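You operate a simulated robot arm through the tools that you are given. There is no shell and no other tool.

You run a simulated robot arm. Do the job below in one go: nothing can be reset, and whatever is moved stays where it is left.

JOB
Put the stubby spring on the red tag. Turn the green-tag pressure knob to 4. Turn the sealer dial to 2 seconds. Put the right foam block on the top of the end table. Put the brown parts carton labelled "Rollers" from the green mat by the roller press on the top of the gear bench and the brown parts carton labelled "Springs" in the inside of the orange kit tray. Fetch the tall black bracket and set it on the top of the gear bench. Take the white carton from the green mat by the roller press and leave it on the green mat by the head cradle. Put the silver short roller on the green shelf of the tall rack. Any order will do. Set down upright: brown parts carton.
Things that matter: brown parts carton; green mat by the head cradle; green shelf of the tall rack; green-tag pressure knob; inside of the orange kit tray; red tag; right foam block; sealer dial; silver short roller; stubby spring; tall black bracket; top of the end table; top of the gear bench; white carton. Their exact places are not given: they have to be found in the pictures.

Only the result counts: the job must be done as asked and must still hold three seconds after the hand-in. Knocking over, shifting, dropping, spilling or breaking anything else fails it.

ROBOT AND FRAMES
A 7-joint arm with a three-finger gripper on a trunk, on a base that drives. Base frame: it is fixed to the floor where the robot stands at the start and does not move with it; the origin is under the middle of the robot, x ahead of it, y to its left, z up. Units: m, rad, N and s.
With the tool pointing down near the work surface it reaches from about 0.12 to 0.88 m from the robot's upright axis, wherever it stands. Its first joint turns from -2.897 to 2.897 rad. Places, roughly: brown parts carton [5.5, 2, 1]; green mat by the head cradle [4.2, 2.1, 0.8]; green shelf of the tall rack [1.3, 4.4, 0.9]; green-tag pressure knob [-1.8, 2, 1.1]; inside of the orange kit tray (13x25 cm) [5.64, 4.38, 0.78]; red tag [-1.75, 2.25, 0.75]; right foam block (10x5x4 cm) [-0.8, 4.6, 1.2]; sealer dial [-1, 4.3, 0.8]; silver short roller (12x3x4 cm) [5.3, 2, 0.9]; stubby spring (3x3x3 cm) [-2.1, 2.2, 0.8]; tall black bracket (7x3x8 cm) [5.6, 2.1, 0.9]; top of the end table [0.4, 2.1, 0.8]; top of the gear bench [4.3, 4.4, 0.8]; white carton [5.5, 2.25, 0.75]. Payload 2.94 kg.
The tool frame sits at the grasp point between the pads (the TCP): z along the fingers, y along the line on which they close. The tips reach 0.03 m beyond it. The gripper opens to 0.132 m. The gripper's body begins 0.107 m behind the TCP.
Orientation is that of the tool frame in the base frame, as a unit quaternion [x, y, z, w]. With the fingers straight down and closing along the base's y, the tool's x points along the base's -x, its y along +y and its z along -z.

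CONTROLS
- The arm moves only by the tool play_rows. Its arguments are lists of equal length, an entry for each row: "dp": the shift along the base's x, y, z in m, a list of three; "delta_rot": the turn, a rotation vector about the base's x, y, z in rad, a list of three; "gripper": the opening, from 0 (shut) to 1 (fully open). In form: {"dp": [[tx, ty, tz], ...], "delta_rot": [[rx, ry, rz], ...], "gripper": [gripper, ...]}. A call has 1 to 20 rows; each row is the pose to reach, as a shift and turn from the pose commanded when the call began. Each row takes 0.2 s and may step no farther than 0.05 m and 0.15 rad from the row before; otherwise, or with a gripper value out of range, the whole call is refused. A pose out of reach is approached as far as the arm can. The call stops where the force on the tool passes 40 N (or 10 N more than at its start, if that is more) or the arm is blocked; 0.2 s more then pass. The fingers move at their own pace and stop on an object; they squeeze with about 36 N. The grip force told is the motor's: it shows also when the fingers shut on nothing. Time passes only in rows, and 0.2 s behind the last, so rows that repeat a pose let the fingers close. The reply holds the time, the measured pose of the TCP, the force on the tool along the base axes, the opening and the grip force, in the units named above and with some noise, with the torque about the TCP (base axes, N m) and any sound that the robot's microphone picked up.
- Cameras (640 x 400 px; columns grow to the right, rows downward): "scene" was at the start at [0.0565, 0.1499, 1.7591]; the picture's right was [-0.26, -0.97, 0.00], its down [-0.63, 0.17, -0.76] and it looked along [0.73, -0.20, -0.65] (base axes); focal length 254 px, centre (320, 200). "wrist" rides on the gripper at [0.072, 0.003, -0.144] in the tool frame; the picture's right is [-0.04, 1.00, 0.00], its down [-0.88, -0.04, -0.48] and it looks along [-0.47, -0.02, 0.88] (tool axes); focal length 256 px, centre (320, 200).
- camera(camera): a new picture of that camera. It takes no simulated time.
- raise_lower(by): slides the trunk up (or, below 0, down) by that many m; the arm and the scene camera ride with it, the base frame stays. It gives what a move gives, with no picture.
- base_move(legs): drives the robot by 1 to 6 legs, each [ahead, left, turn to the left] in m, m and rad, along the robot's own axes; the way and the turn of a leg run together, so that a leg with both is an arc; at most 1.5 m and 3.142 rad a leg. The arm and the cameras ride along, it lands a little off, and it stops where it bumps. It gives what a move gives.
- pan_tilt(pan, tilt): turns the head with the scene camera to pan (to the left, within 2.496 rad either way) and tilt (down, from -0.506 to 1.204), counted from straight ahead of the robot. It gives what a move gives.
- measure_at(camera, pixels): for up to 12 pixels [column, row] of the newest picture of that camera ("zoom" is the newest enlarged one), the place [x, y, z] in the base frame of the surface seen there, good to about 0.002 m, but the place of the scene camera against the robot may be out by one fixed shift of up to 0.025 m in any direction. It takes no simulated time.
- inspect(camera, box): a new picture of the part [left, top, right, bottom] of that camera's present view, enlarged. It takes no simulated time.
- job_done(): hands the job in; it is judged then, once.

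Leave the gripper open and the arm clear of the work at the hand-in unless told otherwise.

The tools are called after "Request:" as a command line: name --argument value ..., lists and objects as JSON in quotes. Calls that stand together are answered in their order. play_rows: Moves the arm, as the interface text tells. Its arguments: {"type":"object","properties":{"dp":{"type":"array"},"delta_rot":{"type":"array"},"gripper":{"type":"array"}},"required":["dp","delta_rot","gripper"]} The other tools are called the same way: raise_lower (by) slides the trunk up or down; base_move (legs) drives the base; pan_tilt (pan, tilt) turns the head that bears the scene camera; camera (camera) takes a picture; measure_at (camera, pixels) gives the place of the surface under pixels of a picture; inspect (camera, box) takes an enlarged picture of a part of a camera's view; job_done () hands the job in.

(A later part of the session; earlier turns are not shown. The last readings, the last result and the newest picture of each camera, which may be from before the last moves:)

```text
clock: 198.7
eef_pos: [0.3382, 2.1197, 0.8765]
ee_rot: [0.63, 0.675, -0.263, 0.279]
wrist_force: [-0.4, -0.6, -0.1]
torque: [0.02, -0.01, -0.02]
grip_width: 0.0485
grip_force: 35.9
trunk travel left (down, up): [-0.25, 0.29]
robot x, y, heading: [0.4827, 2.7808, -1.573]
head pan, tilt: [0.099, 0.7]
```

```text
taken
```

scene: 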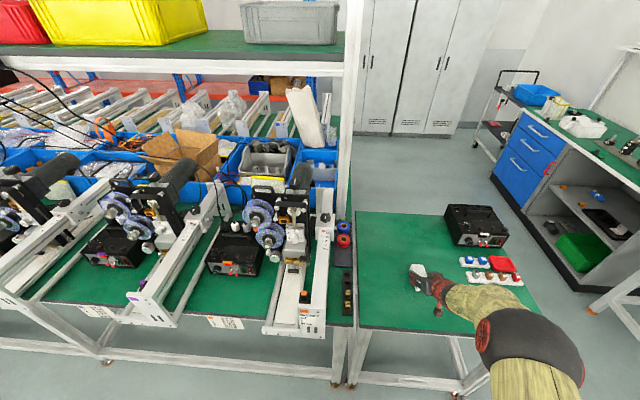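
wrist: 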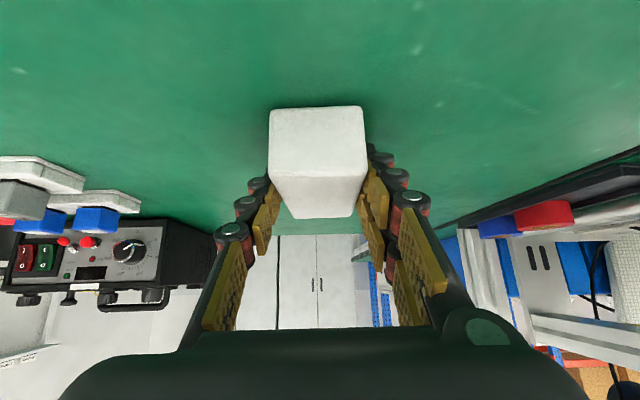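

Lower 2 mm more, release, then retreat along the tool axis (north and up).

Request:
play_rows --dp '[[0, 0, -0.002], [0, 0, -0.0025], [0, 0, -0.0025], [0, 0, -0.0025], [0, 0, -0.0025], [0, 0.02, 0.018], [0, 0.05, 0.048], [0, 0.08, 0.08], [0, 0.11, 0.12], [0, 0.14, 0.16], [0, 0.17, 0.2]]' --delta_rot '[[0, 0, 0], [0, 0, 0], [0, 0, 0], [0, 0, 0], [0, 0, 0], [0, 0, 0], [0, 0, 0], [0, 0, 0], [0, 0, 0], [0, 0, 0], [0, 0, 0]]' --gripper '[0, 0, 0.56, 0.56, 0.56, 0.56, 0.56, 0.56, 0.56, 0.56, 0.56]'

Request:
camera --camera "wrist"

```text
clock: 201.1
eef_pos: [0.3377, 2.287, 1.0788]
ee_rot: [0.631, 0.675, -0.262, 0.279]
wrist_force: [0.2, 0.1, -0.6]
torque: [-0.02, 0.0, -0.02]
grip_width: 0.074
grip_force: 0.1
trunk travel left (down, up): [-0.25, 0.29]
robot x, y, heading: [0.4834, 2.7785, -1.576]
head pan, tilt: [0.099, 0.7]
```

```text
taken
```

wrist: 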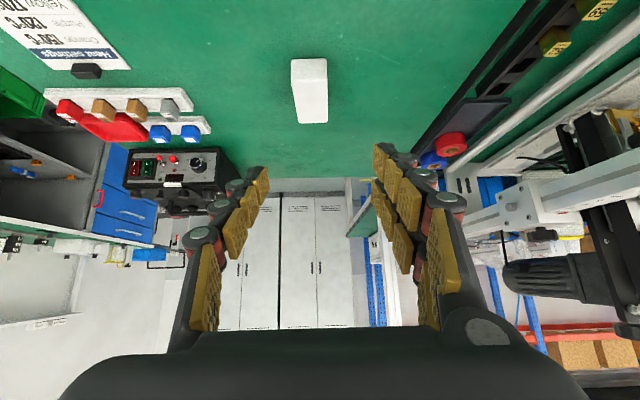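

The foam block lies on the end table. Now restore the tool to straight down, retracting.

Request:
play_rows --dp '[[0, 0.02, 0.04], [0, 0.04, 0.08]]' --delta_rot '[[0, 0, -0.04], [0, 0, -0.075]]' --gripper '[0.56, 0.7]'

Request:
play_rows --dp '[[0, 0, 0.01], [0, 0, 0.02], [0, 0, 0.03], [0, 0, 0.04], [0, 0, 0.05], [0, 0, 0.06]]' --delta_rot '[[0.131, 0, 0], [0.262, 0, 0], [0.393, 0, 0], [0.524, 0, 0], [0.655, 0, 0], [0.785, 0, 0]]' --gripper '[1, 1, 1, 1, 1, 1]'

Request:
camera --camera "scene"

```text
clock: 201.7
eef_pos: [0.3422, 2.3304, 1.1604]
ee_rot: [0.655, 0.651, -0.273, 0.268]
wrist_force: [-0.7, 0.7, 0.6]
torque: [-0.02, 0.0, -0.02]
grip_width: 0.0927
grip_force: 0.2
trunk travel left (down, up): [-0.25, 0.29]
robot x, y, heading: [0.4836, 2.7755, -1.573]
head pan, tilt: [0.099, 0.7]
```

```text
clock: 203.1
eef_pos: [0.3389, 2.3276, 1.2172]
ee_rot: [0.708, 0.706, -0.003, -0.004]
wrist_force: [-0.1, -0.8, 0.6]
torque: [0.0, -0.01, 0.02]
grip_width: 0.1322
grip_force: 0.1
trunk travel left (down, up): [-0.25, 0.29]
robot x, y, heading: [0.4857, 2.7746, -1.58]
head pan, tilt: [0.099, 0.7]
```

```text
taken
```

scene: 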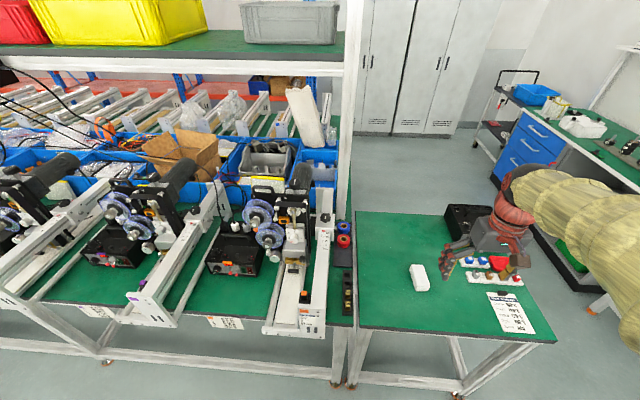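

The block is visible on the table. Now back to the middle of the aisle (y≈3.2), turn to face east and look.

Request:
base_move --legs '[[-0.42, 0, 0], [0, 0, 1.575]]'

Request:
pan_tilt --pan 0.2 --tilt 0.4

Request:
camera --camera "scene"

```text
clock: 209.6
eef_pos: [0.9373, 3.0638, 1.216]
ee_rot: [-0.007, 1.0, -0.003, 0.001]
wrist_force: [0.2, 0.7, 0.6]
torque: [0.03, -0.01, 0.0]
grip_width: 0.1317
grip_force: 0.1
trunk travel left (down, up): [-0.25, 0.29]
robot x, y, heading: [0.4855, 3.2017, 0.016]
head pan, tilt: [0.099, 0.7]
```

```text
clock: 210.3
eef_pos: [0.9378, 3.0652, 1.2172]
ee_rot: [-0.007, 1.0, -0.003, 0.001]
wrist_force: [-0.9, 0.0, -0.6]
torque: [-0.01, 0.0, -0.01]
grip_width: 0.1319
grip_force: 0.1
trunk travel left (down, up): [-0.25, 0.29]
robot x, y, heading: [0.4852, 3.2024, 0.006]
head pan, tilt: [0.201, 0.4]
```

```text
taken
```

scene: 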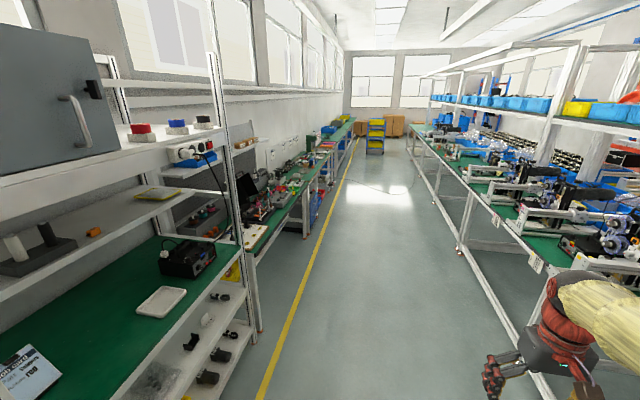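

The aisle is clear. Drive east in three legs to x≈4.9.

Request:
base_move --legs '[[1.5, 0, -0.01], [1.5, 0, 0], [1.4, 0, 0]]'

Request:
pan_tilt --pan -1.0 --tilt 0.5

Request:
camera --camera "scene"

Request:
pan_tilt --pan 1.2 --tilt 0.5

Request:
camera --camera "scene"

```text
clock: 231.4
eef_pos: [5.3355, 3.0321, 1.2165]
ee_rot: [0.003, 1.0, -0.003, 0.001]
wrist_force: [0.0, 0.0, 0.1]
torque: [0.0, -0.03, 0.03]
grip_width: 0.1321
grip_force: 0.1
trunk travel left (down, up): [-0.25, 0.29]
robot x, y, heading: [4.8837, 3.1779, -0.011]
head pan, tilt: [0.201, 0.4]
```

```text
clock: 232.8
eef_pos: [5.3334, 3.0318, 1.2173]
ee_rot: [0.004, 1.0, -0.004, 0.0]
wrist_force: [-0.1, -0.3, 0.0]
torque: [0.01, -0.01, 0.01]
grip_width: 0.1319
grip_force: 0.1
trunk travel left (down, up): [-0.25, 0.29]
robot x, y, heading: [4.886, 3.1766, -0.013]
head pan, tilt: [-1.0, 0.499]
```

```text
taken
```

scene: 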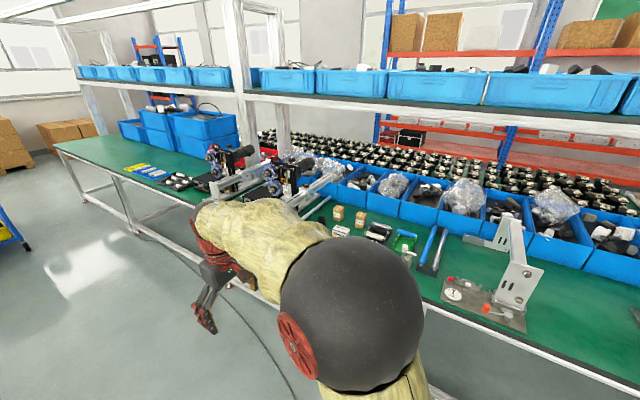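

```text
clock: 234.8
eef_pos: [5.334, 3.0325, 1.2179]
ee_rot: [0.003, 1.0, -0.003, 0.001]
wrist_force: [0.2, 0.2, 0.2]
torque: [0.01, -0.02, 0.03]
grip_width: 0.1318
grip_force: 0.0
trunk travel left (down, up): [-0.25, 0.29]
robot x, y, heading: [4.8834, 3.1801, -0.011]
head pan, tilt: [1.201, 0.499]
```

```text
taken
```

scene: 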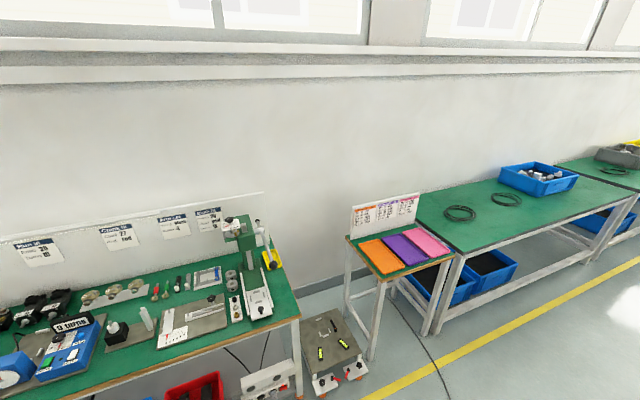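

South side: the brown cartons etc. are near (350,215) of the first view. North side: gear bench and a small table with orange/purple/pink trays. I'll turn right to face south and drive toward the parts.

Request:
base_move --legs '[[0.6, 0, 0], [0, 0, -1.56]]'

Request:
pan_tilt --pan 0.1 --tilt 0.7

Request:
camera --camera "scene"

Request:
camera --camera "wrist"

```text
clock: 242.0
eef_pos: [5.3469, 2.7178, 1.2166]
ee_rot: [0.705, 0.709, -0.004, -0.002]
wrist_force: [-0.2, 0.1, 0.1]
torque: [0.0, 0.01, 0.02]
grip_width: 0.132
grip_force: 0.0
trunk travel left (down, up): [-0.25, 0.29]
robot x, y, heading: [5.4859, 3.1682, -1.561]
head pan, tilt: [1.201, 0.499]
```

```text
clock: 243.3
eef_pos: [5.3476, 2.7181, 1.2158]
ee_rot: [0.704, 0.71, -0.003, -0.002]
wrist_force: [0.1, -0.3, -0.6]
torque: [-0.02, -0.01, 0.0]
grip_width: 0.1321
grip_force: 0.0
trunk travel left (down, up): [-0.25, 0.29]
robot x, y, heading: [5.4883, 3.1699, -1.567]
head pan, tilt: [0.099, 0.7]
```

```text
taken
```

scene: 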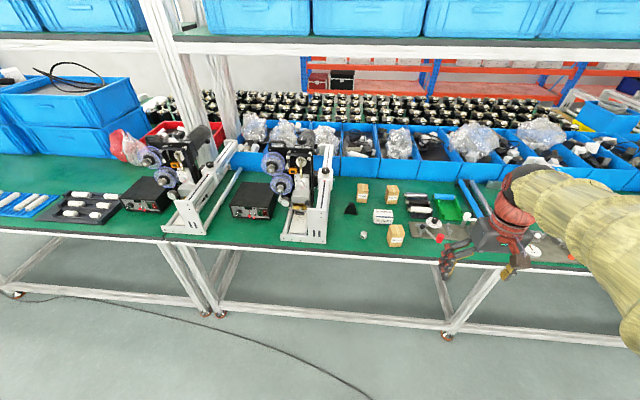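

```text
taken
```

wrist: 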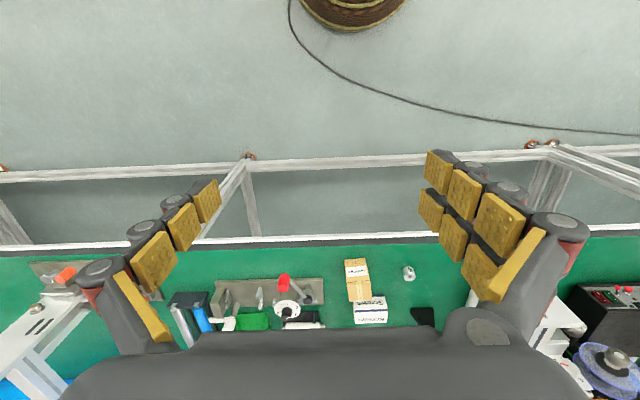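

Several brown cartons, a white carton and a black bracket are around (350-410, 180-245). Zoom in.

Request:
inspect --camera "scene" --box '[330, 165, 500, 270]'

Request:
measure_at --camera "zoom" --pixels '[[130, 110], [235, 115], [250, 270], [195, 195], [75, 170], [130, 265], [330, 200], [430, 170], [400, 215], [470, 245], [520, 130], [300, 140]]'

```text
3.76 times, centred on (415, 218) of scene
```

zoom: 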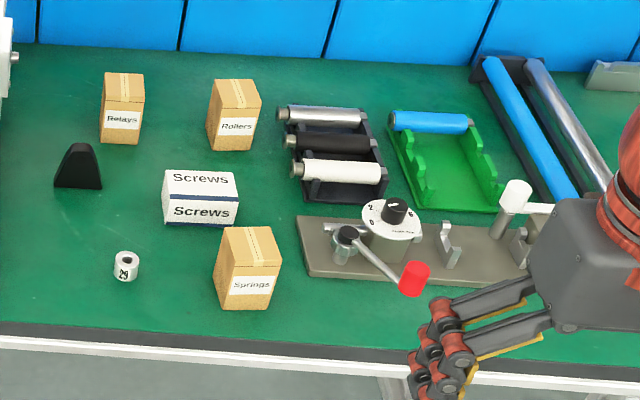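

```text
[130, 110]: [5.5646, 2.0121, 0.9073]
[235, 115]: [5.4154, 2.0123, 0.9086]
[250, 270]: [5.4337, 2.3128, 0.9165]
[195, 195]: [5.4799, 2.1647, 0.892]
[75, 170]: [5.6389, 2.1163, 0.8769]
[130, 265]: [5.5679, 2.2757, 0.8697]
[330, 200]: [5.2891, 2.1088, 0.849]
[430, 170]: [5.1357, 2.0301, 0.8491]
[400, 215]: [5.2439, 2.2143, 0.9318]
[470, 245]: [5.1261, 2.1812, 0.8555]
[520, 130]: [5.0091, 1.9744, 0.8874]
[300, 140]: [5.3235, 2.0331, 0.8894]
```

Brown cartons: "Relays", "Rollers", "Springs"; the white "Screws" carton; a black bracket at zoom (75,170); the short silver roller at zoom (325,115). I'll drive 0.35 m ahead for a wrist view.

Request:
base_move --legs '[[0.33, 0.05, 0]]'

Request:
camera --camera "wrist"

Request:
camera --camera "scene"

```text
clock: 245.5
eef_pos: [5.3965, 2.3908, 1.2176]
ee_rot: [0.706, 0.708, -0.002, -0.002]
wrist_force: [0.3, 0.3, 0.0]
torque: [0.0, 0.01, -0.02]
grip_width: 0.1317
grip_force: 0.1
trunk travel left (down, up): [-0.25, 0.29]
robot x, y, heading: [5.5384, 2.8414, -1.569]
head pan, tilt: [0.099, 0.7]
```

```text
taken
```

wrist: 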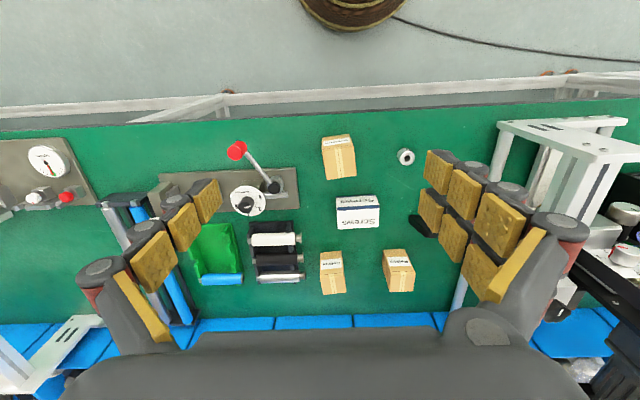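

```text
taken
```

scene: 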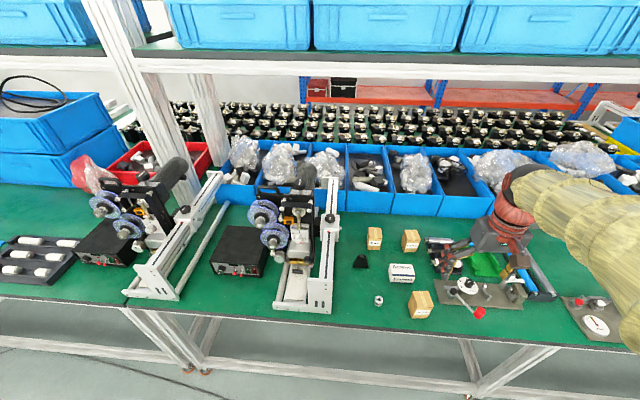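

Excellent wrist view. Zoom and measure each object.

Request:
inspect --camera "wrist" --box '[230, 120, 450, 300]'

Request:
measure_at --camera "wrist" --pixels '[[340, 157], [325, 145], [356, 175], [358, 205], [338, 200], [378, 200], [332, 258], [398, 258], [280, 278], [275, 240], [421, 226], [300, 200]]'

```text
2.22 times, centred on (340, 210) of wrist
```

zoom: 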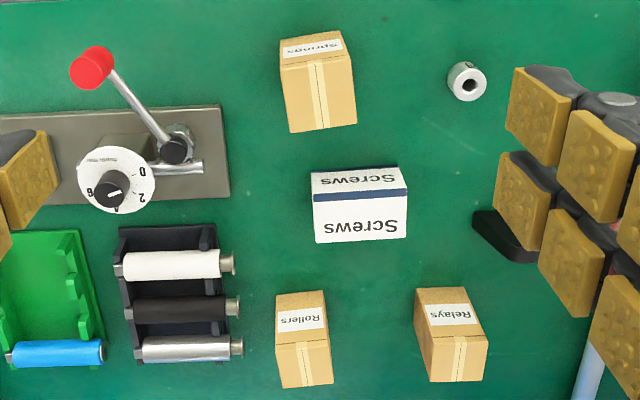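

```text
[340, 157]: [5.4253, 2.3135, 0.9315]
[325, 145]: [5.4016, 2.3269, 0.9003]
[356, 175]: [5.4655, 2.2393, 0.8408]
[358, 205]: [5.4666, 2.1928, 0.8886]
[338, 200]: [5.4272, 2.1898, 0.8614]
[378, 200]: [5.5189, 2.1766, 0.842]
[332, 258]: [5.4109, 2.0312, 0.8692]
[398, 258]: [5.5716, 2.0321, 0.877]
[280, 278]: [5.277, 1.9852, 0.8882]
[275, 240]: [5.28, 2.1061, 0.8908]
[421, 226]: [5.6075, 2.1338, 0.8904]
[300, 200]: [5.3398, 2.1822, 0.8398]
```

Measure the top-face corners of the Springs, Rollers, white cartons and the bracket.

Request:
measure_at --camera "zoom" --pixels '[[285, 70], [350, 60], [293, 127], [354, 120], [320, 95], [284, 44], [280, 350], [326, 345], [288, 385], [330, 380], [305, 365], [305, 300]]'

Request:
measure_at --camera "zoom" --pixels '[[318, 208], [402, 202], [320, 240], [402, 235], [360, 222], [360, 180], [495, 230], [520, 250], [478, 215], [505, 255], [466, 80], [490, 240]]'

```text
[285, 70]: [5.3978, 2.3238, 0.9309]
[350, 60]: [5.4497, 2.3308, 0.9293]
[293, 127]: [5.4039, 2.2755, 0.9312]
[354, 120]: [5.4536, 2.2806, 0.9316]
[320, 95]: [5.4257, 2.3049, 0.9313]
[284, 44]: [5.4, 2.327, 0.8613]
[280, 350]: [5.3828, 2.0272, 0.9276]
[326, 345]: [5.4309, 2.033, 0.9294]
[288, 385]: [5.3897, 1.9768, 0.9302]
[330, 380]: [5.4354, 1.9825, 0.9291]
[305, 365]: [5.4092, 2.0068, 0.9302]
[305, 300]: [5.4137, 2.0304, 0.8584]
```

```text
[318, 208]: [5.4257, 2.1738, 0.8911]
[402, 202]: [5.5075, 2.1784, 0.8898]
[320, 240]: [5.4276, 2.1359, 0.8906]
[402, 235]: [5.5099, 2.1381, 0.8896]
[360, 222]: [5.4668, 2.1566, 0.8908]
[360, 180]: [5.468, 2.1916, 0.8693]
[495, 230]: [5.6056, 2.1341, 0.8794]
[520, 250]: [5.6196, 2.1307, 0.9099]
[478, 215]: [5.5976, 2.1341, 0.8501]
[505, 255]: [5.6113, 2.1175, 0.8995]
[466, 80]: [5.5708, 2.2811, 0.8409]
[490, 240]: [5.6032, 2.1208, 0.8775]
```

Springs: centre (5.426, 2.303), 6×6×9 cm, turned ≈0.11 rad. I'll position above it with the yaw matched and the gripper at 0.09 m.

Request:
measure_at --camera "zoom" --pixels '[[92, 68], [150, 110], [175, 150], [235, 265], [130, 345], [188, 348], [232, 346], [180, 265], [20, 100], [550, 20]]'

Request:
play_rows --dp '[[0.01, -0.03, -0.03], [0.02, -0.06, -0.07], [0.029, -0.088, -0.11], [0.029, -0.088, -0.15], [0.029, -0.088, -0.19], [0.029, -0.088, -0.2]]' --delta_rot '[[0, 0, 0.05], [0, 0, 0.11], [0, 0, 0.11], [0, 0, 0.11], [0, 0, 0.11], [0, 0, 0.11]]' --gripper '[0.72, 0.72, 0.72, 0.72, 0.72, 0.72]'

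Request:
camera --camera "wrist"

```text
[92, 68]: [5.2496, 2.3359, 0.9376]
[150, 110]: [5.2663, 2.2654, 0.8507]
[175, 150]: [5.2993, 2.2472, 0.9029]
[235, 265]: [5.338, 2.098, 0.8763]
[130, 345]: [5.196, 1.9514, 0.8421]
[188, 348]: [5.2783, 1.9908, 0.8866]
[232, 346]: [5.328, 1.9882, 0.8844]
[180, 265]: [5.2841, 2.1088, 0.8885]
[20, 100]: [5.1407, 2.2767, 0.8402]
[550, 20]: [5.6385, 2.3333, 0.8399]
```

```text
refused: row 2 steps farther than a row can; nothing moved
```

```text
taken
```

wrist: 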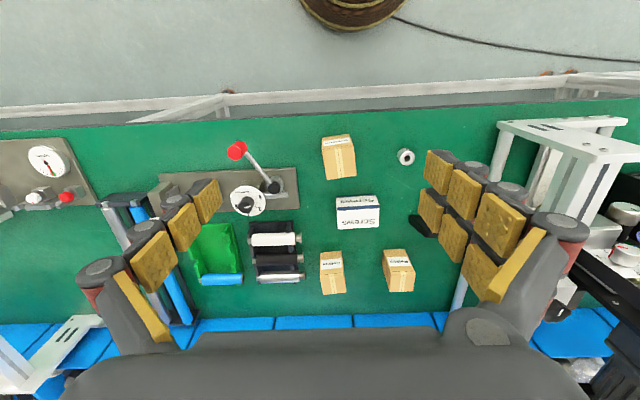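

A row step was slightly too long. Same move with smaller steps.

Request:
play_rows --dp '[[0.008, -0.02, -0.03], [0.016, -0.045, -0.06], [0.024, -0.07, -0.09], [0.029, -0.088, -0.12], [0.029, -0.088, -0.16], [0.029, -0.088, -0.2]]' --delta_rot '[[0, 0, 0.05], [0, 0, 0.11], [0, 0, 0.11], [0, 0, 0.11], [0, 0, 0.11], [0, 0, 0.11]]' --gripper '[0.72, 0.72, 0.72, 0.72, 0.72, 0.72]'

Request:
camera --camera "wrist"

```text
clock: 246.9
eef_pos: [5.4251, 2.3016, 1.0158]
ee_rot: [0.666, 0.746, -0.003, -0.001]
wrist_force: [0.0, -1.1, 0.5]
torque: [0.0, -0.02, -0.01]
grip_width: 0.0947
grip_force: 0.1
trunk travel left (down, up): [-0.25, 0.29]
robot x, y, heading: [5.5395, 2.8428, -1.578]
head pan, tilt: [0.099, 0.7]
```

```text
taken
```

wrist: 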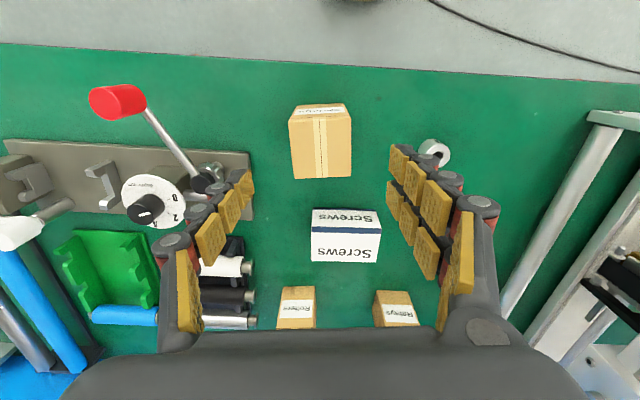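

Well aligned over the Springs carton. Descend to TCP z≈0.885 and close.

Request:
play_rows --dp '[[0, 0, -0.04], [0, 0, -0.08], [0, 0, -0.115], [0, 0, -0.13], [0, 0, -0.13], [0, 0, -0.13], [0, 0, -0.13], [0, 0, -0.13], [0, 0, -0.13]]' --delta_rot '[[0, 0, 0], [0, 0, 0], [0, 0, 0], [0, 0, 0], [0, 0, 0], [0, 0, 0], [0, 0, 0], [0, 0, 0], [0, 0, 0]]' --gripper '[0.72, 0.72, 0.72, 0.72, 0, 0, 0, 0, 0]'

Request:
camera --camera "wrist"

```text
clock: 248.9
eef_pos: [5.4282, 2.3043, 0.886]
ee_rot: [0.665, 0.746, -0.003, -0.002]
wrist_force: [-0.8, 0.0, 1.7]
torque: [-0.02, 0.07, 0.01]
grip_width: 0.0552
grip_force: 36.3
trunk travel left (down, up): [-0.25, 0.29]
robot x, y, heading: [5.535, 2.8421, -1.568]
head pan, tilt: [0.099, 0.7]
```

```text
taken
```

wrist: 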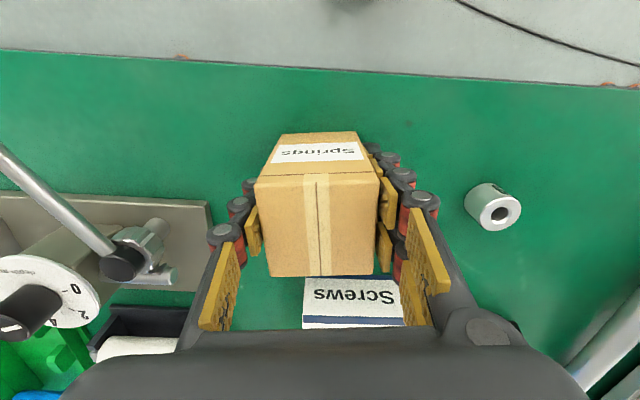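

Springs gripped (0.055 m). Lift, retract, then drive back and turn around to face north.

Request:
play_rows --dp '[[0, 0, 0.03], [0, 0, 0.08], [0, 0, 0.13], [0, 0, 0.18], [0, 0, 0.23], [0, 0.03, 0.26], [0, 0.07, 0.27], [0, 0.1, 0.28]]' --delta_rot '[[0, 0, 0], [0, 0, 0], [0, 0, 0], [0, 0, 0], [0, 0, 0], [0, 0, 0], [0, 0, 0], [0, 0, 0]]' --gripper '[0, 0, 0, 0, 0, 0, 0, 0]'

Request:
base_move --legs '[[-0.38, 0, 0], [0, 0, 1.57], [0, 0, 1.57]]'

Request:
pan_tilt --pan 0.0 --tilt 0.7

Request:
camera --camera "scene"

Request:
camera --camera "wrist"

```text
clock: 250.7
eef_pos: [5.4251, 2.4018, 1.167]
ee_rot: [0.666, 0.746, -0.004, -0.001]
wrist_force: [0.2, -0.5, -1.6]
torque: [0.0, -0.02, -0.02]
grip_width: 0.0552
grip_force: 35.9
trunk travel left (down, up): [-0.25, 0.29]
robot x, y, heading: [5.5346, 2.8421, -1.571]
head pan, tilt: [0.099, 0.7]
```

```text
clock: 260.7
eef_pos: [5.6674, 3.6561, 1.1662]
ee_rot: [0.734, -0.68, 0.002, -0.003]
wrist_force: [-0.1, 1.0, -1.5]
torque: [0.0, -0.01, 0.0]
grip_width: 0.055
grip_force: 36.4
trunk travel left (down, up): [-0.25, 0.29]
robot x, y, heading: [5.5362, 3.2186, 1.533]
head pan, tilt: [0.099, 0.7]
```

```text
clock: 261.4
eef_pos: [5.6664, 3.6556, 1.1669]
ee_rot: [0.733, -0.681, 0.002, -0.003]
wrist_force: [0.1, 1.0, -1.7]
torque: [-0.01, 0.01, 0.0]
grip_width: 0.055
grip_force: 36.1
trunk travel left (down, up): [-0.25, 0.29]
robot x, y, heading: [5.5434, 3.2196, 1.532]
head pan, tilt: [0.0, 0.7]
```

```text
taken
```

scene: 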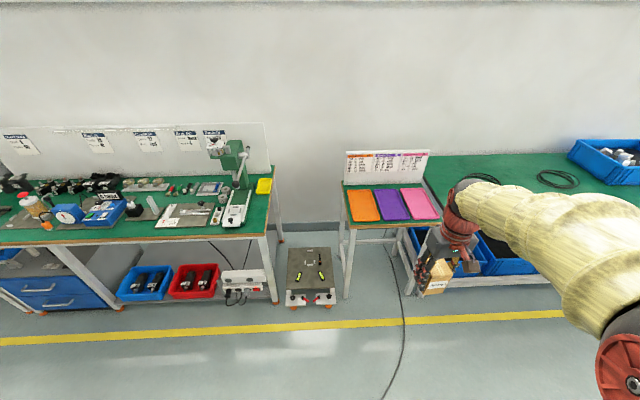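

```text
taken
```

wrist: 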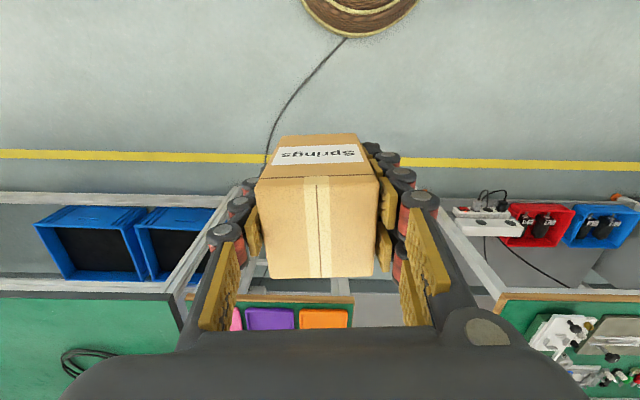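

Orange tray at (362,205) in the scene. Zoom and measure it.

Request:
inspect --camera "scene" --box '[330, 140, 450, 240]'

Request:
measure_at --camera "scene" --pixels '[[362, 205], [350, 192], [371, 192], [353, 219], [377, 219], [395, 205], [342, 230], [440, 226], [345, 187], [388, 155]]'

Request:
measure_at --camera "wrist" --pixels '[[322, 318], [302, 312], [345, 312], [302, 326], [345, 326], [270, 318], [322, 300]]'

```text
4.00 times, centred on (390, 190) of scene
```

zoom: 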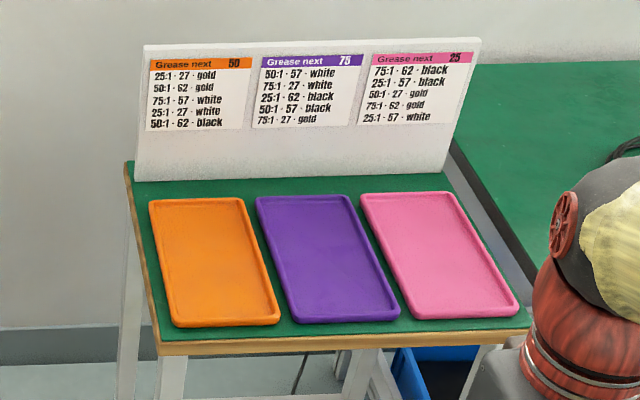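

```text
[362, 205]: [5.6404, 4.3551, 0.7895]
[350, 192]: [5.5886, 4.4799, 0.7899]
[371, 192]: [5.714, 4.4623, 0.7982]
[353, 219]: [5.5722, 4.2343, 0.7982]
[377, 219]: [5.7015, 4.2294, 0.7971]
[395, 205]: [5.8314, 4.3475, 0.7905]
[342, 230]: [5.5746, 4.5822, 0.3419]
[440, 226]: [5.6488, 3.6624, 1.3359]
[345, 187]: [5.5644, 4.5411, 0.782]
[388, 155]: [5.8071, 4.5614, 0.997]
```

```text
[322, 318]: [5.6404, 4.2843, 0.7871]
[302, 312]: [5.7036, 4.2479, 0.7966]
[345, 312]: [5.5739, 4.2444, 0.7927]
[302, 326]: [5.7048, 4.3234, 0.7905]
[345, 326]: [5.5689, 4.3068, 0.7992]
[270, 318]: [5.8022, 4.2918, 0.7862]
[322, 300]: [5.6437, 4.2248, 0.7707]
```

Orange tray: x 5.572–5.71, centre (5.64, 4.36), floor z≈0.788. There's a low cart on the floor at (310,275); measure it before driving.

Request:
measure_at --camera "scene" --pixels '[[290, 303], [336, 303], [290, 250], [328, 250], [336, 285], [318, 270], [350, 295], [412, 290], [420, 240]]'

```text
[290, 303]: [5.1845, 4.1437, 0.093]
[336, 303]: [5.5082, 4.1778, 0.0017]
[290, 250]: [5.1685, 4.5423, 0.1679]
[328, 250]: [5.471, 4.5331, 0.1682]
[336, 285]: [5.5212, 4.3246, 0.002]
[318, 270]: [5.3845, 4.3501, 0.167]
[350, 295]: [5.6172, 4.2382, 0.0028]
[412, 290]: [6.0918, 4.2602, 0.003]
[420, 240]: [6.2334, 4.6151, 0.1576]
```

Clear to drive: the cart starts at y≈4.14. Correct heading and go ahead 0.42 m.

Request:
base_move --legs '[[0, 0, 0.038], [0.42, 0, 0]]'

Request:
camera --camera "wrist"

Request:
measure_at --camera "wrist" --pixels '[[320, 200], [400, 250], [440, 250], [400, 200], [450, 300], [240, 200]]'

```text
clock: 264.4
eef_pos: [5.6499, 4.0841, 1.1663]
ee_rot: [0.746, -0.666, 0.003, -0.003]
wrist_force: [0.4, 0.5, -1.8]
torque: [-0.03, 0.04, 0.02]
grip_width: 0.0553
grip_force: 35.9
trunk travel left (down, up): [-0.25, 0.29]
robot x, y, heading: [5.5355, 3.6463, 1.571]
head pan, tilt: [0.0, 0.7]
```

```text
taken
```

wrist: 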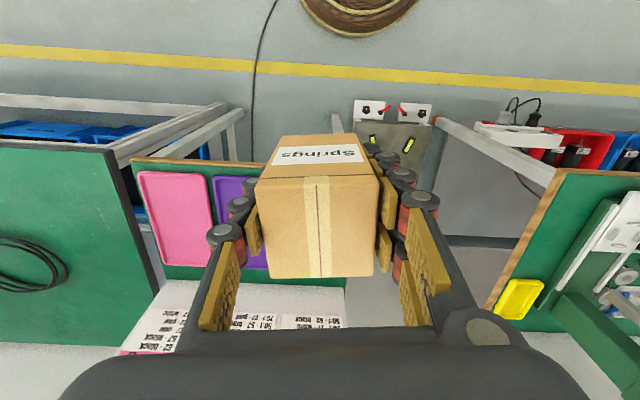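

```text
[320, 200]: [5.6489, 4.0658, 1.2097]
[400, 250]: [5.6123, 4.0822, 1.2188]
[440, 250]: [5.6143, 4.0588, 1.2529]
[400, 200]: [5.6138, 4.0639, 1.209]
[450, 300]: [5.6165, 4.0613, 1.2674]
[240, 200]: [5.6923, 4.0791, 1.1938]
```

The carton hides the tray, but I know its place. Move above (5.64, 4.34), square up the yaw, and descend to just above the tray floor.

Request:
play_rows --dp '[[0, 0.045, 0], [-0.003, 0.09, 0], [-0.006, 0.135, 0], [-0.009, 0.18, 0], [-0.01, 0.225, 0], [-0.011, 0.256, 0], [-0.011, 0.256, -0.04], [-0.011, 0.256, -0.08], [-0.011, 0.256, -0.12], [-0.011, 0.256, -0.16], [-0.011, 0.256, -0.2], [-0.011, 0.256, -0.24], [-0.011, 0.256, -0.28], [-0.011, 0.256, -0.31], [-0.011, 0.256, -0.325], [-0.011, 0.256, -0.325]]' --delta_rot '[[0, 0, -0.04], [0, 0, -0.08], [0, 0, -0.113], [0, 0, -0.113], [0, 0, -0.113], [0, 0, -0.113], [0, 0, -0.113], [0, 0, -0.113], [0, 0, -0.113], [0, 0, -0.113], [0, 0, -0.113], [0, 0, -0.113], [0, 0, -0.113], [0, 0, -0.113], [0, 0, -0.113], [0, 0, -0.113]]' --gripper '[0, 0, 0, 0, 0, 0, 0, 0, 0, 0, 0, 0, 0, 0, 0, 0]'

Request:
camera --camera "wrist"

Request:
camera --camera "scene"

```text
clock: 267.8
eef_pos: [5.6398, 4.3402, 0.839]
ee_rot: [0.708, -0.706, 0.002, -0.004]
wrist_force: [-0.4, 0.1, -1.4]
torque: [0.0, -0.01, 0.0]
grip_width: 0.055
grip_force: 35.3
trunk travel left (down, up): [-0.25, 0.29]
robot x, y, heading: [5.5399, 3.6412, 1.575]
head pan, tilt: [0.0, 0.7]
```

```text
taken
```

wrist: 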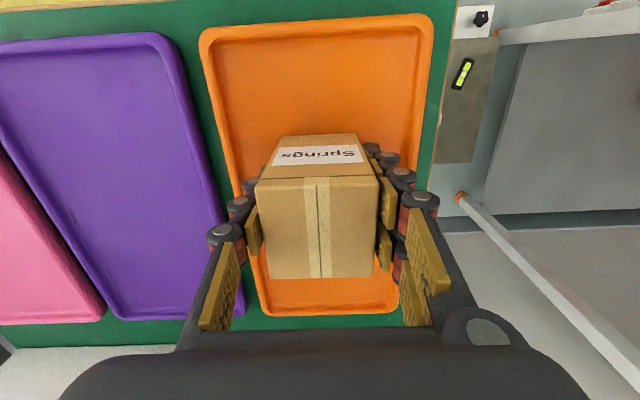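

```text
taken
```

scene: 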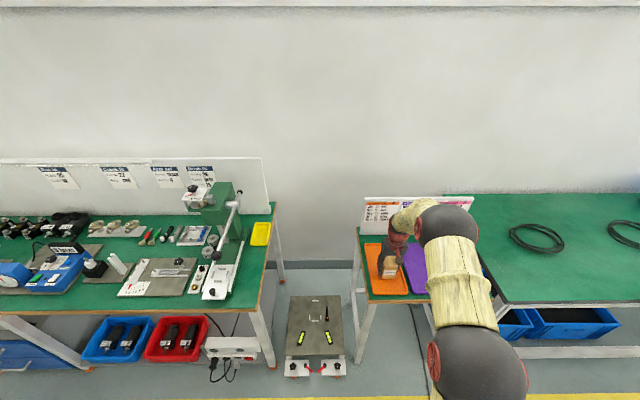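

Centred within the orange tray. Lower ≈5 mm, release, and rise.

Request:
play_rows --dp '[[0, 0, -0.003], [0, 0, -0.0055], [0, 0, -0.0055], [0, 0, -0.0055], [0, 0, -0.0055], [0, 0, -0.0055], [0, 0, 0.02], [0, 0, 0.06], [0, 0, 0.11], [0, 0, 0.16], [0, 0, 0.21], [0, -0.03, 0.25], [0, -0.07, 0.28], [0, -0.11, 0.3], [0, -0.15, 0.3]]' --delta_rot '[[0, 0, 0], [0, 0, 0], [0, 0, 0], [0, 0, 0], [0, 0, 0], [0, 0, 0], [0, 0, 0], [0, 0, 0], [0, 0, 0], [0, 0, 0], [0, 0, 0], [0, 0, 0], [0, 0, 0], [0, 0, 0], [0, 0, 0]]' --gripper '[0, 0, 0.62, 0.62, 0.62, 0.62, 0.62, 0.62, 0.62, 0.62, 0.62, 0.62, 0.62, 0.62, 0.62]'

Request:
camera --camera "wrist"

```text
clock: 270.9
eef_pos: [5.6366, 4.1855, 1.1439]
ee_rot: [0.707, -0.707, 0.002, -0.002]
wrist_force: [-1.2, -0.7, 0.0]
torque: [-0.04, 0.0, -0.01]
grip_width: 0.0821
grip_force: 0.1
trunk travel left (down, up): [-0.25, 0.29]
robot x, y, heading: [5.5385, 3.6454, 1.573]
head pan, tilt: [0.0, 0.7]
```

```text
taken
```

wrist: 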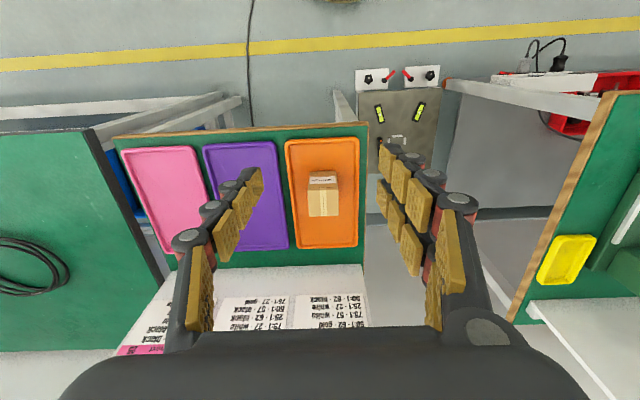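

The Springs carton stands upright in the orange tray. Now look at the gear bench for free space.

Request:
base_move --legs '[[-0.45, 0, 0], [0, 0.8, 0]]'

Request:
pan_tilt --pan 0.4 --tilt 0.6

Request:
camera --camera "scene"

```text
clock: 277.6
eef_pos: [4.8162, 3.7266, 1.1432]
ee_rot: [0.712, -0.702, 0.002, -0.003]
wrist_force: [-0.3, -0.3, -0.5]
torque: [-0.03, 0.01, -0.01]
grip_width: 0.082
grip_force: 0.1
trunk travel left (down, up): [-0.25, 0.29]
robot x, y, heading: [4.7241, 3.1781, 1.581]
head pan, tilt: [0.0, 0.7]
```

```text
clock: 278.5
eef_pos: [4.816, 3.7248, 1.1428]
ee_rot: [0.712, -0.702, 0.002, -0.003]
wrist_force: [0.3, -0.2, -0.1]
torque: [0.01, 0.01, -0.02]
grip_width: 0.0816
grip_force: 0.0
trunk travel left (down, up): [-0.25, 0.29]
robot x, y, heading: [4.7222, 3.1806, 1.588]
head pan, tilt: [0.4, 0.6]
```

```text
taken
```

scene: 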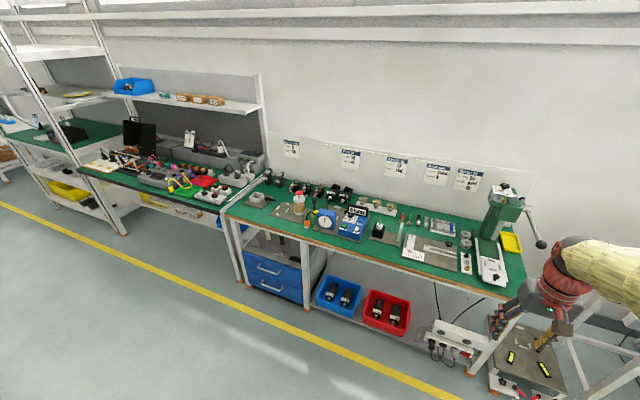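

Request:
inspect --camera "scene" --box '[220, 150, 540, 320]'

Request:
measure_at --camera "scene" --pixels '[[228, 208], [265, 172], [525, 295], [400, 240], [345, 245], [320, 245], [280, 215], [440, 262], [360, 205], [400, 205], [240, 195], [470, 280]]'

```text
2.00 times, centred on (380, 235) of scene
```

zoom: 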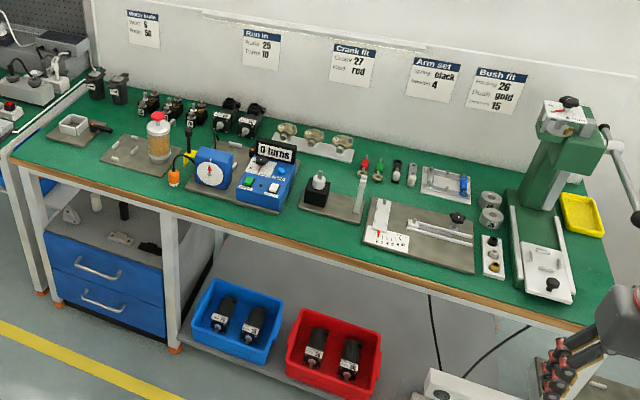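

```text
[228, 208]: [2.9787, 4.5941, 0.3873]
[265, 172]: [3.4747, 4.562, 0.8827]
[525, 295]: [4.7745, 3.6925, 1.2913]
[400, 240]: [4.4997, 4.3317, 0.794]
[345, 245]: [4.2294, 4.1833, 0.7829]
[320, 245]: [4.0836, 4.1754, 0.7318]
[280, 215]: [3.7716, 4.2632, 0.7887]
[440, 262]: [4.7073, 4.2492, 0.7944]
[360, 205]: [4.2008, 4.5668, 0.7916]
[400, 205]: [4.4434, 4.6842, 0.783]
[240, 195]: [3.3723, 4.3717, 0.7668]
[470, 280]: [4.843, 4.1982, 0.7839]
```

The bench is busy. Measure candidate free patches in the zoom picture.

Request:
measure_at --camera "zoom" --pixels '[[590, 265], [420, 155], [450, 140], [50, 155], [160, 190], [335, 228], [300, 215], [480, 285], [230, 170], [340, 165], [600, 300], [60, 100]]'

```text
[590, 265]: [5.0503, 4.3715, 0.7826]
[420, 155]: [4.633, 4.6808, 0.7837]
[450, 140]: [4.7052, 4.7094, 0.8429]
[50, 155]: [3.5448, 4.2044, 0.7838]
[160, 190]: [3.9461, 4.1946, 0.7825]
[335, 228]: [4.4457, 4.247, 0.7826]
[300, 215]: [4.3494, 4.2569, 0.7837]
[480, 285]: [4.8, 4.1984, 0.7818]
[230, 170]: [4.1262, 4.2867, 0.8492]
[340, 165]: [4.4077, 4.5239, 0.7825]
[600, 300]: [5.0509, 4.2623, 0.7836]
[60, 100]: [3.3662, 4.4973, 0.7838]
```

I'll survey the bench from above with the wrist camera: drive ahead 0.42 m.

Request:
base_move --legs '[[0.42, 0, -0.01]]'

Request:
camera --camera "wrist"

Request:
base_move --legs '[[0, 0.45, 0]]'

Request:
camera --camera "wrist"

```text
clock: 281.1
eef_pos: [4.8122, 4.1464, 1.1422]
ee_rot: [0.711, -0.703, 0.002, -0.002]
wrist_force: [-0.5, -0.1, -0.1]
torque: [-0.01, 0.02, 0.03]
grip_width: 0.0818
grip_force: 0.1
trunk travel left (down, up): [-0.25, 0.29]
robot x, y, heading: [4.7205, 3.6009, 1.585]
head pan, tilt: [0.4, 0.6]
```

```text
taken
```

wrist: 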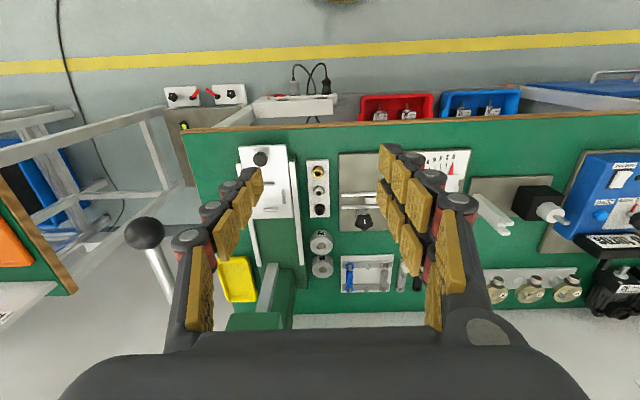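

```text
clock: 283.8
eef_pos: [4.3613, 4.1392, 1.1417]
ee_rot: [0.71, -0.704, 0.003, -0.003]
wrist_force: [-0.5, -0.7, -0.1]
torque: [0.0, -0.02, -0.02]
grip_width: 0.0819
grip_force: 0.1
trunk travel left (down, up): [-0.25, 0.29]
robot x, y, heading: [4.2682, 3.5939, 1.58]
head pan, tilt: [0.4, 0.6]
```

```text
taken
```

wrist: 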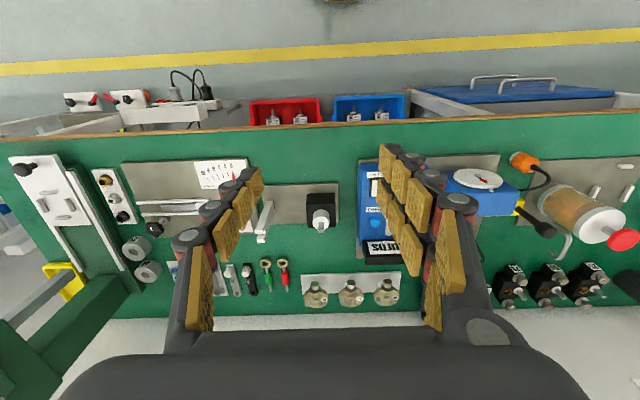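

In this view free green patches lie at (310,160) in front of the black block and at (320,250) behind it. Measure.

Request:
measure_at --camera "wrist" --pixels '[[310, 135], [310, 160], [310, 180], [260, 165], [350, 165], [310, 245], [350, 245], [275, 250], [340, 268], [265, 187], [340, 187], [410, 140]]'

Request:
inspect --camera "wrist" --box '[220, 120, 420, 310]'

```text
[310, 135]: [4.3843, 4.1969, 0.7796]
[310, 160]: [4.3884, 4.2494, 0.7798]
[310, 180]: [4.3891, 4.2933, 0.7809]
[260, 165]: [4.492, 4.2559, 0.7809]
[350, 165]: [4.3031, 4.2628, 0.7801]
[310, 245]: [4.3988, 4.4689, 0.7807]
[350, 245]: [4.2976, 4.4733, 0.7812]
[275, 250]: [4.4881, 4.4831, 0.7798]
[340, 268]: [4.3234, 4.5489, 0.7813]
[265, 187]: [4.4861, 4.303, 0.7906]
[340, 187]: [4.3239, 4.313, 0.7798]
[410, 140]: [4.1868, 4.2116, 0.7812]
```

```text
2.11 times, centred on (320, 215) of wrist
```

zoom: 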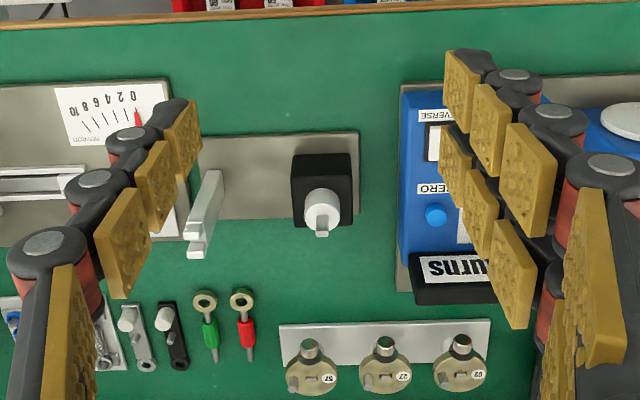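

Free front patch: x 4.30–4.51, y 4.20–4.30, z=0.780 – good for carton and bracket. Now go back for the Rollers carton.

Request:
base_move --legs '[[-0.4, 0, 0], [0, 0, -1.57], [1.22, 0, 0], [0, 0, -1.57], [0.4, 0, 0]]'

Request:
camera --camera "wrist"

```text
clock: 301.8
eef_pos: [5.4104, 2.2689, 1.1416]
ee_rot: [0.694, 0.72, -0.003, -0.003]
wrist_force: [-0.4, -0.1, -0.2]
torque: [0.04, 0.02, -0.01]
grip_width: 0.0819
grip_force: 0.0
trunk travel left (down, up): [-0.25, 0.29]
robot x, y, heading: [5.4884, 2.8156, -1.531]
head pan, tilt: [0.4, 0.6]
```

```text
taken
```

wrist: 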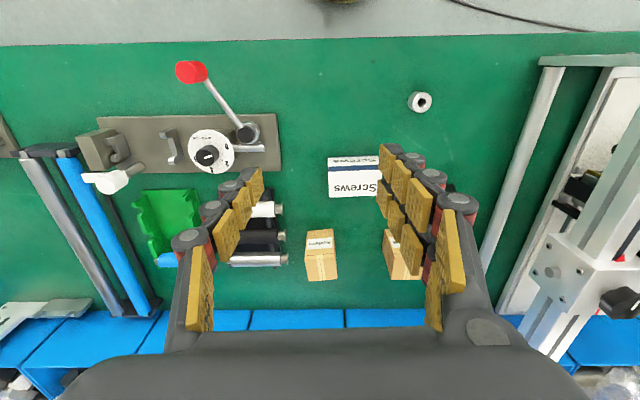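

Measure the bench edge and Rollers carton from here.

Request:
measure_at --camera "wrist" --pixels '[[320, 45], [321, 265], [308, 258], [337, 252], [311, 280], [337, 275], [355, 192], [400, 265], [390, 210]]'

Request:
inspect --camera "wrist" --box '[220, 180, 440, 300]'

```text
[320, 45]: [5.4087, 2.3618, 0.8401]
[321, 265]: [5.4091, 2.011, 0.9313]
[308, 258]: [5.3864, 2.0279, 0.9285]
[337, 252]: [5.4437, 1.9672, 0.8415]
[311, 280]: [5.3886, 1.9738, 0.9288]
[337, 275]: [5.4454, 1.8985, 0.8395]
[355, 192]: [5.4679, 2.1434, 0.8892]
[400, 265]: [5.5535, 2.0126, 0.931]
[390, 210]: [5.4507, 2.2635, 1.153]
```

```text
2.91 times, centred on (330, 240) of wrist
```

zoom: 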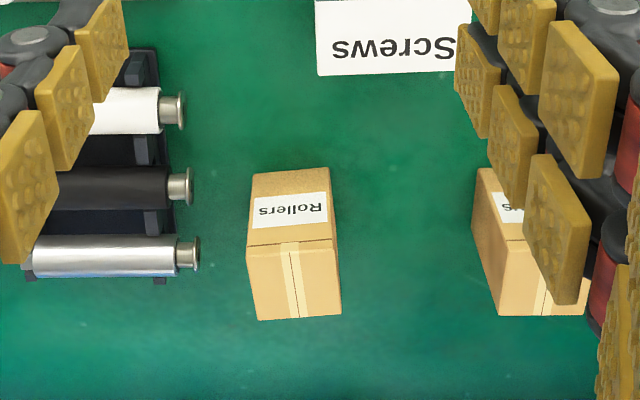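

Bench edge y≈2.365. Drive 0.1 m ahead and correct heading; then re-measure the Rollers carton.

Request:
base_move --legs '[[0.1, 0, -0.04]]'

Request:
play_rows --dp '[[0, -0.02, -0.01], [0, -0.04, -0.02], [0, -0.06, -0.03]]' --delta_rot '[[0, 0, 0.05], [0, 0, 0.1], [0, 0, 0.1]]' --gripper '[0.55, 0.55, 0.55]'

Request:
camera --camera "wrist"

Request:
inspect --camera "wrist" --box '[250, 120, 410, 220]'

```text
clock: 303.0
eef_pos: [5.3892, 2.1682, 1.1425]
ee_rot: [0.708, 0.706, -0.001, -0.003]
wrist_force: [-0.4, 0.3, 0.0]
torque: [0.02, 0.0, 0.01]
grip_width: 0.0818
grip_force: 0.1
trunk travel left (down, up): [-0.25, 0.29]
robot x, y, heading: [5.4937, 2.7117, -1.572]
head pan, tilt: [0.4, 0.6]
```

```text
clock: 303.8
eef_pos: [5.3911, 2.1073, 1.1103]
ee_rot: [0.671, 0.741, -0.004, -0.002]
wrist_force: [0.4, 0.4, -0.4]
torque: [-0.02, 0.02, -0.04]
grip_width: 0.0728
grip_force: 0.2
trunk travel left (down, up): [-0.25, 0.29]
robot x, y, heading: [5.4928, 2.7124, -1.568]
head pan, tilt: [0.4, 0.6]
```

```text
taken
```

wrist: 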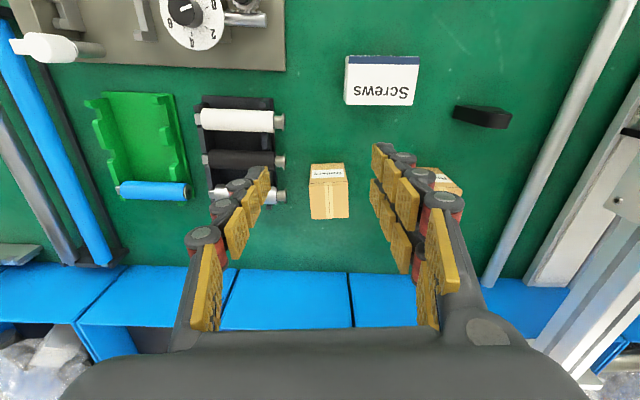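

```text
4.00 times, centred on (330, 170) of wrist
```

zoom: 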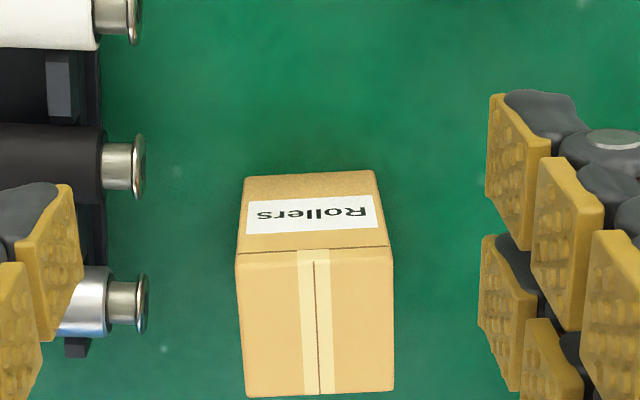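

Request:
measure_at --camera "zoom" --pixels '[[242, 272], [388, 258], [250, 390], [390, 385], [317, 325], [140, 300], [140, 165]]'

Request:
measure_at --camera "wrist" --pixels '[[482, 115], [457, 112], [508, 118], [482, 122], [482, 108], [505, 125], [460, 120], [500, 110]]'

```text
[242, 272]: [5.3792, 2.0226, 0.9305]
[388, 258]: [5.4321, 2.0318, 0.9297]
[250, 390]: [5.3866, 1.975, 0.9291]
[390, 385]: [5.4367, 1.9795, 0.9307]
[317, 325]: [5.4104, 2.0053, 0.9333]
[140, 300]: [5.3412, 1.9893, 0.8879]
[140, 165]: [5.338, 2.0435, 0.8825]
```

```text
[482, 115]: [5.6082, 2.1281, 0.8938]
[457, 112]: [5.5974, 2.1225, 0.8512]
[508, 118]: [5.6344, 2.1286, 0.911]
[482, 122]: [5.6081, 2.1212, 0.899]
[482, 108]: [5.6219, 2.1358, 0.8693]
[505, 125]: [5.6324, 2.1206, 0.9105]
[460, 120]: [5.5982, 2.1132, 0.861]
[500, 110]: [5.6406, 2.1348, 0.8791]
```

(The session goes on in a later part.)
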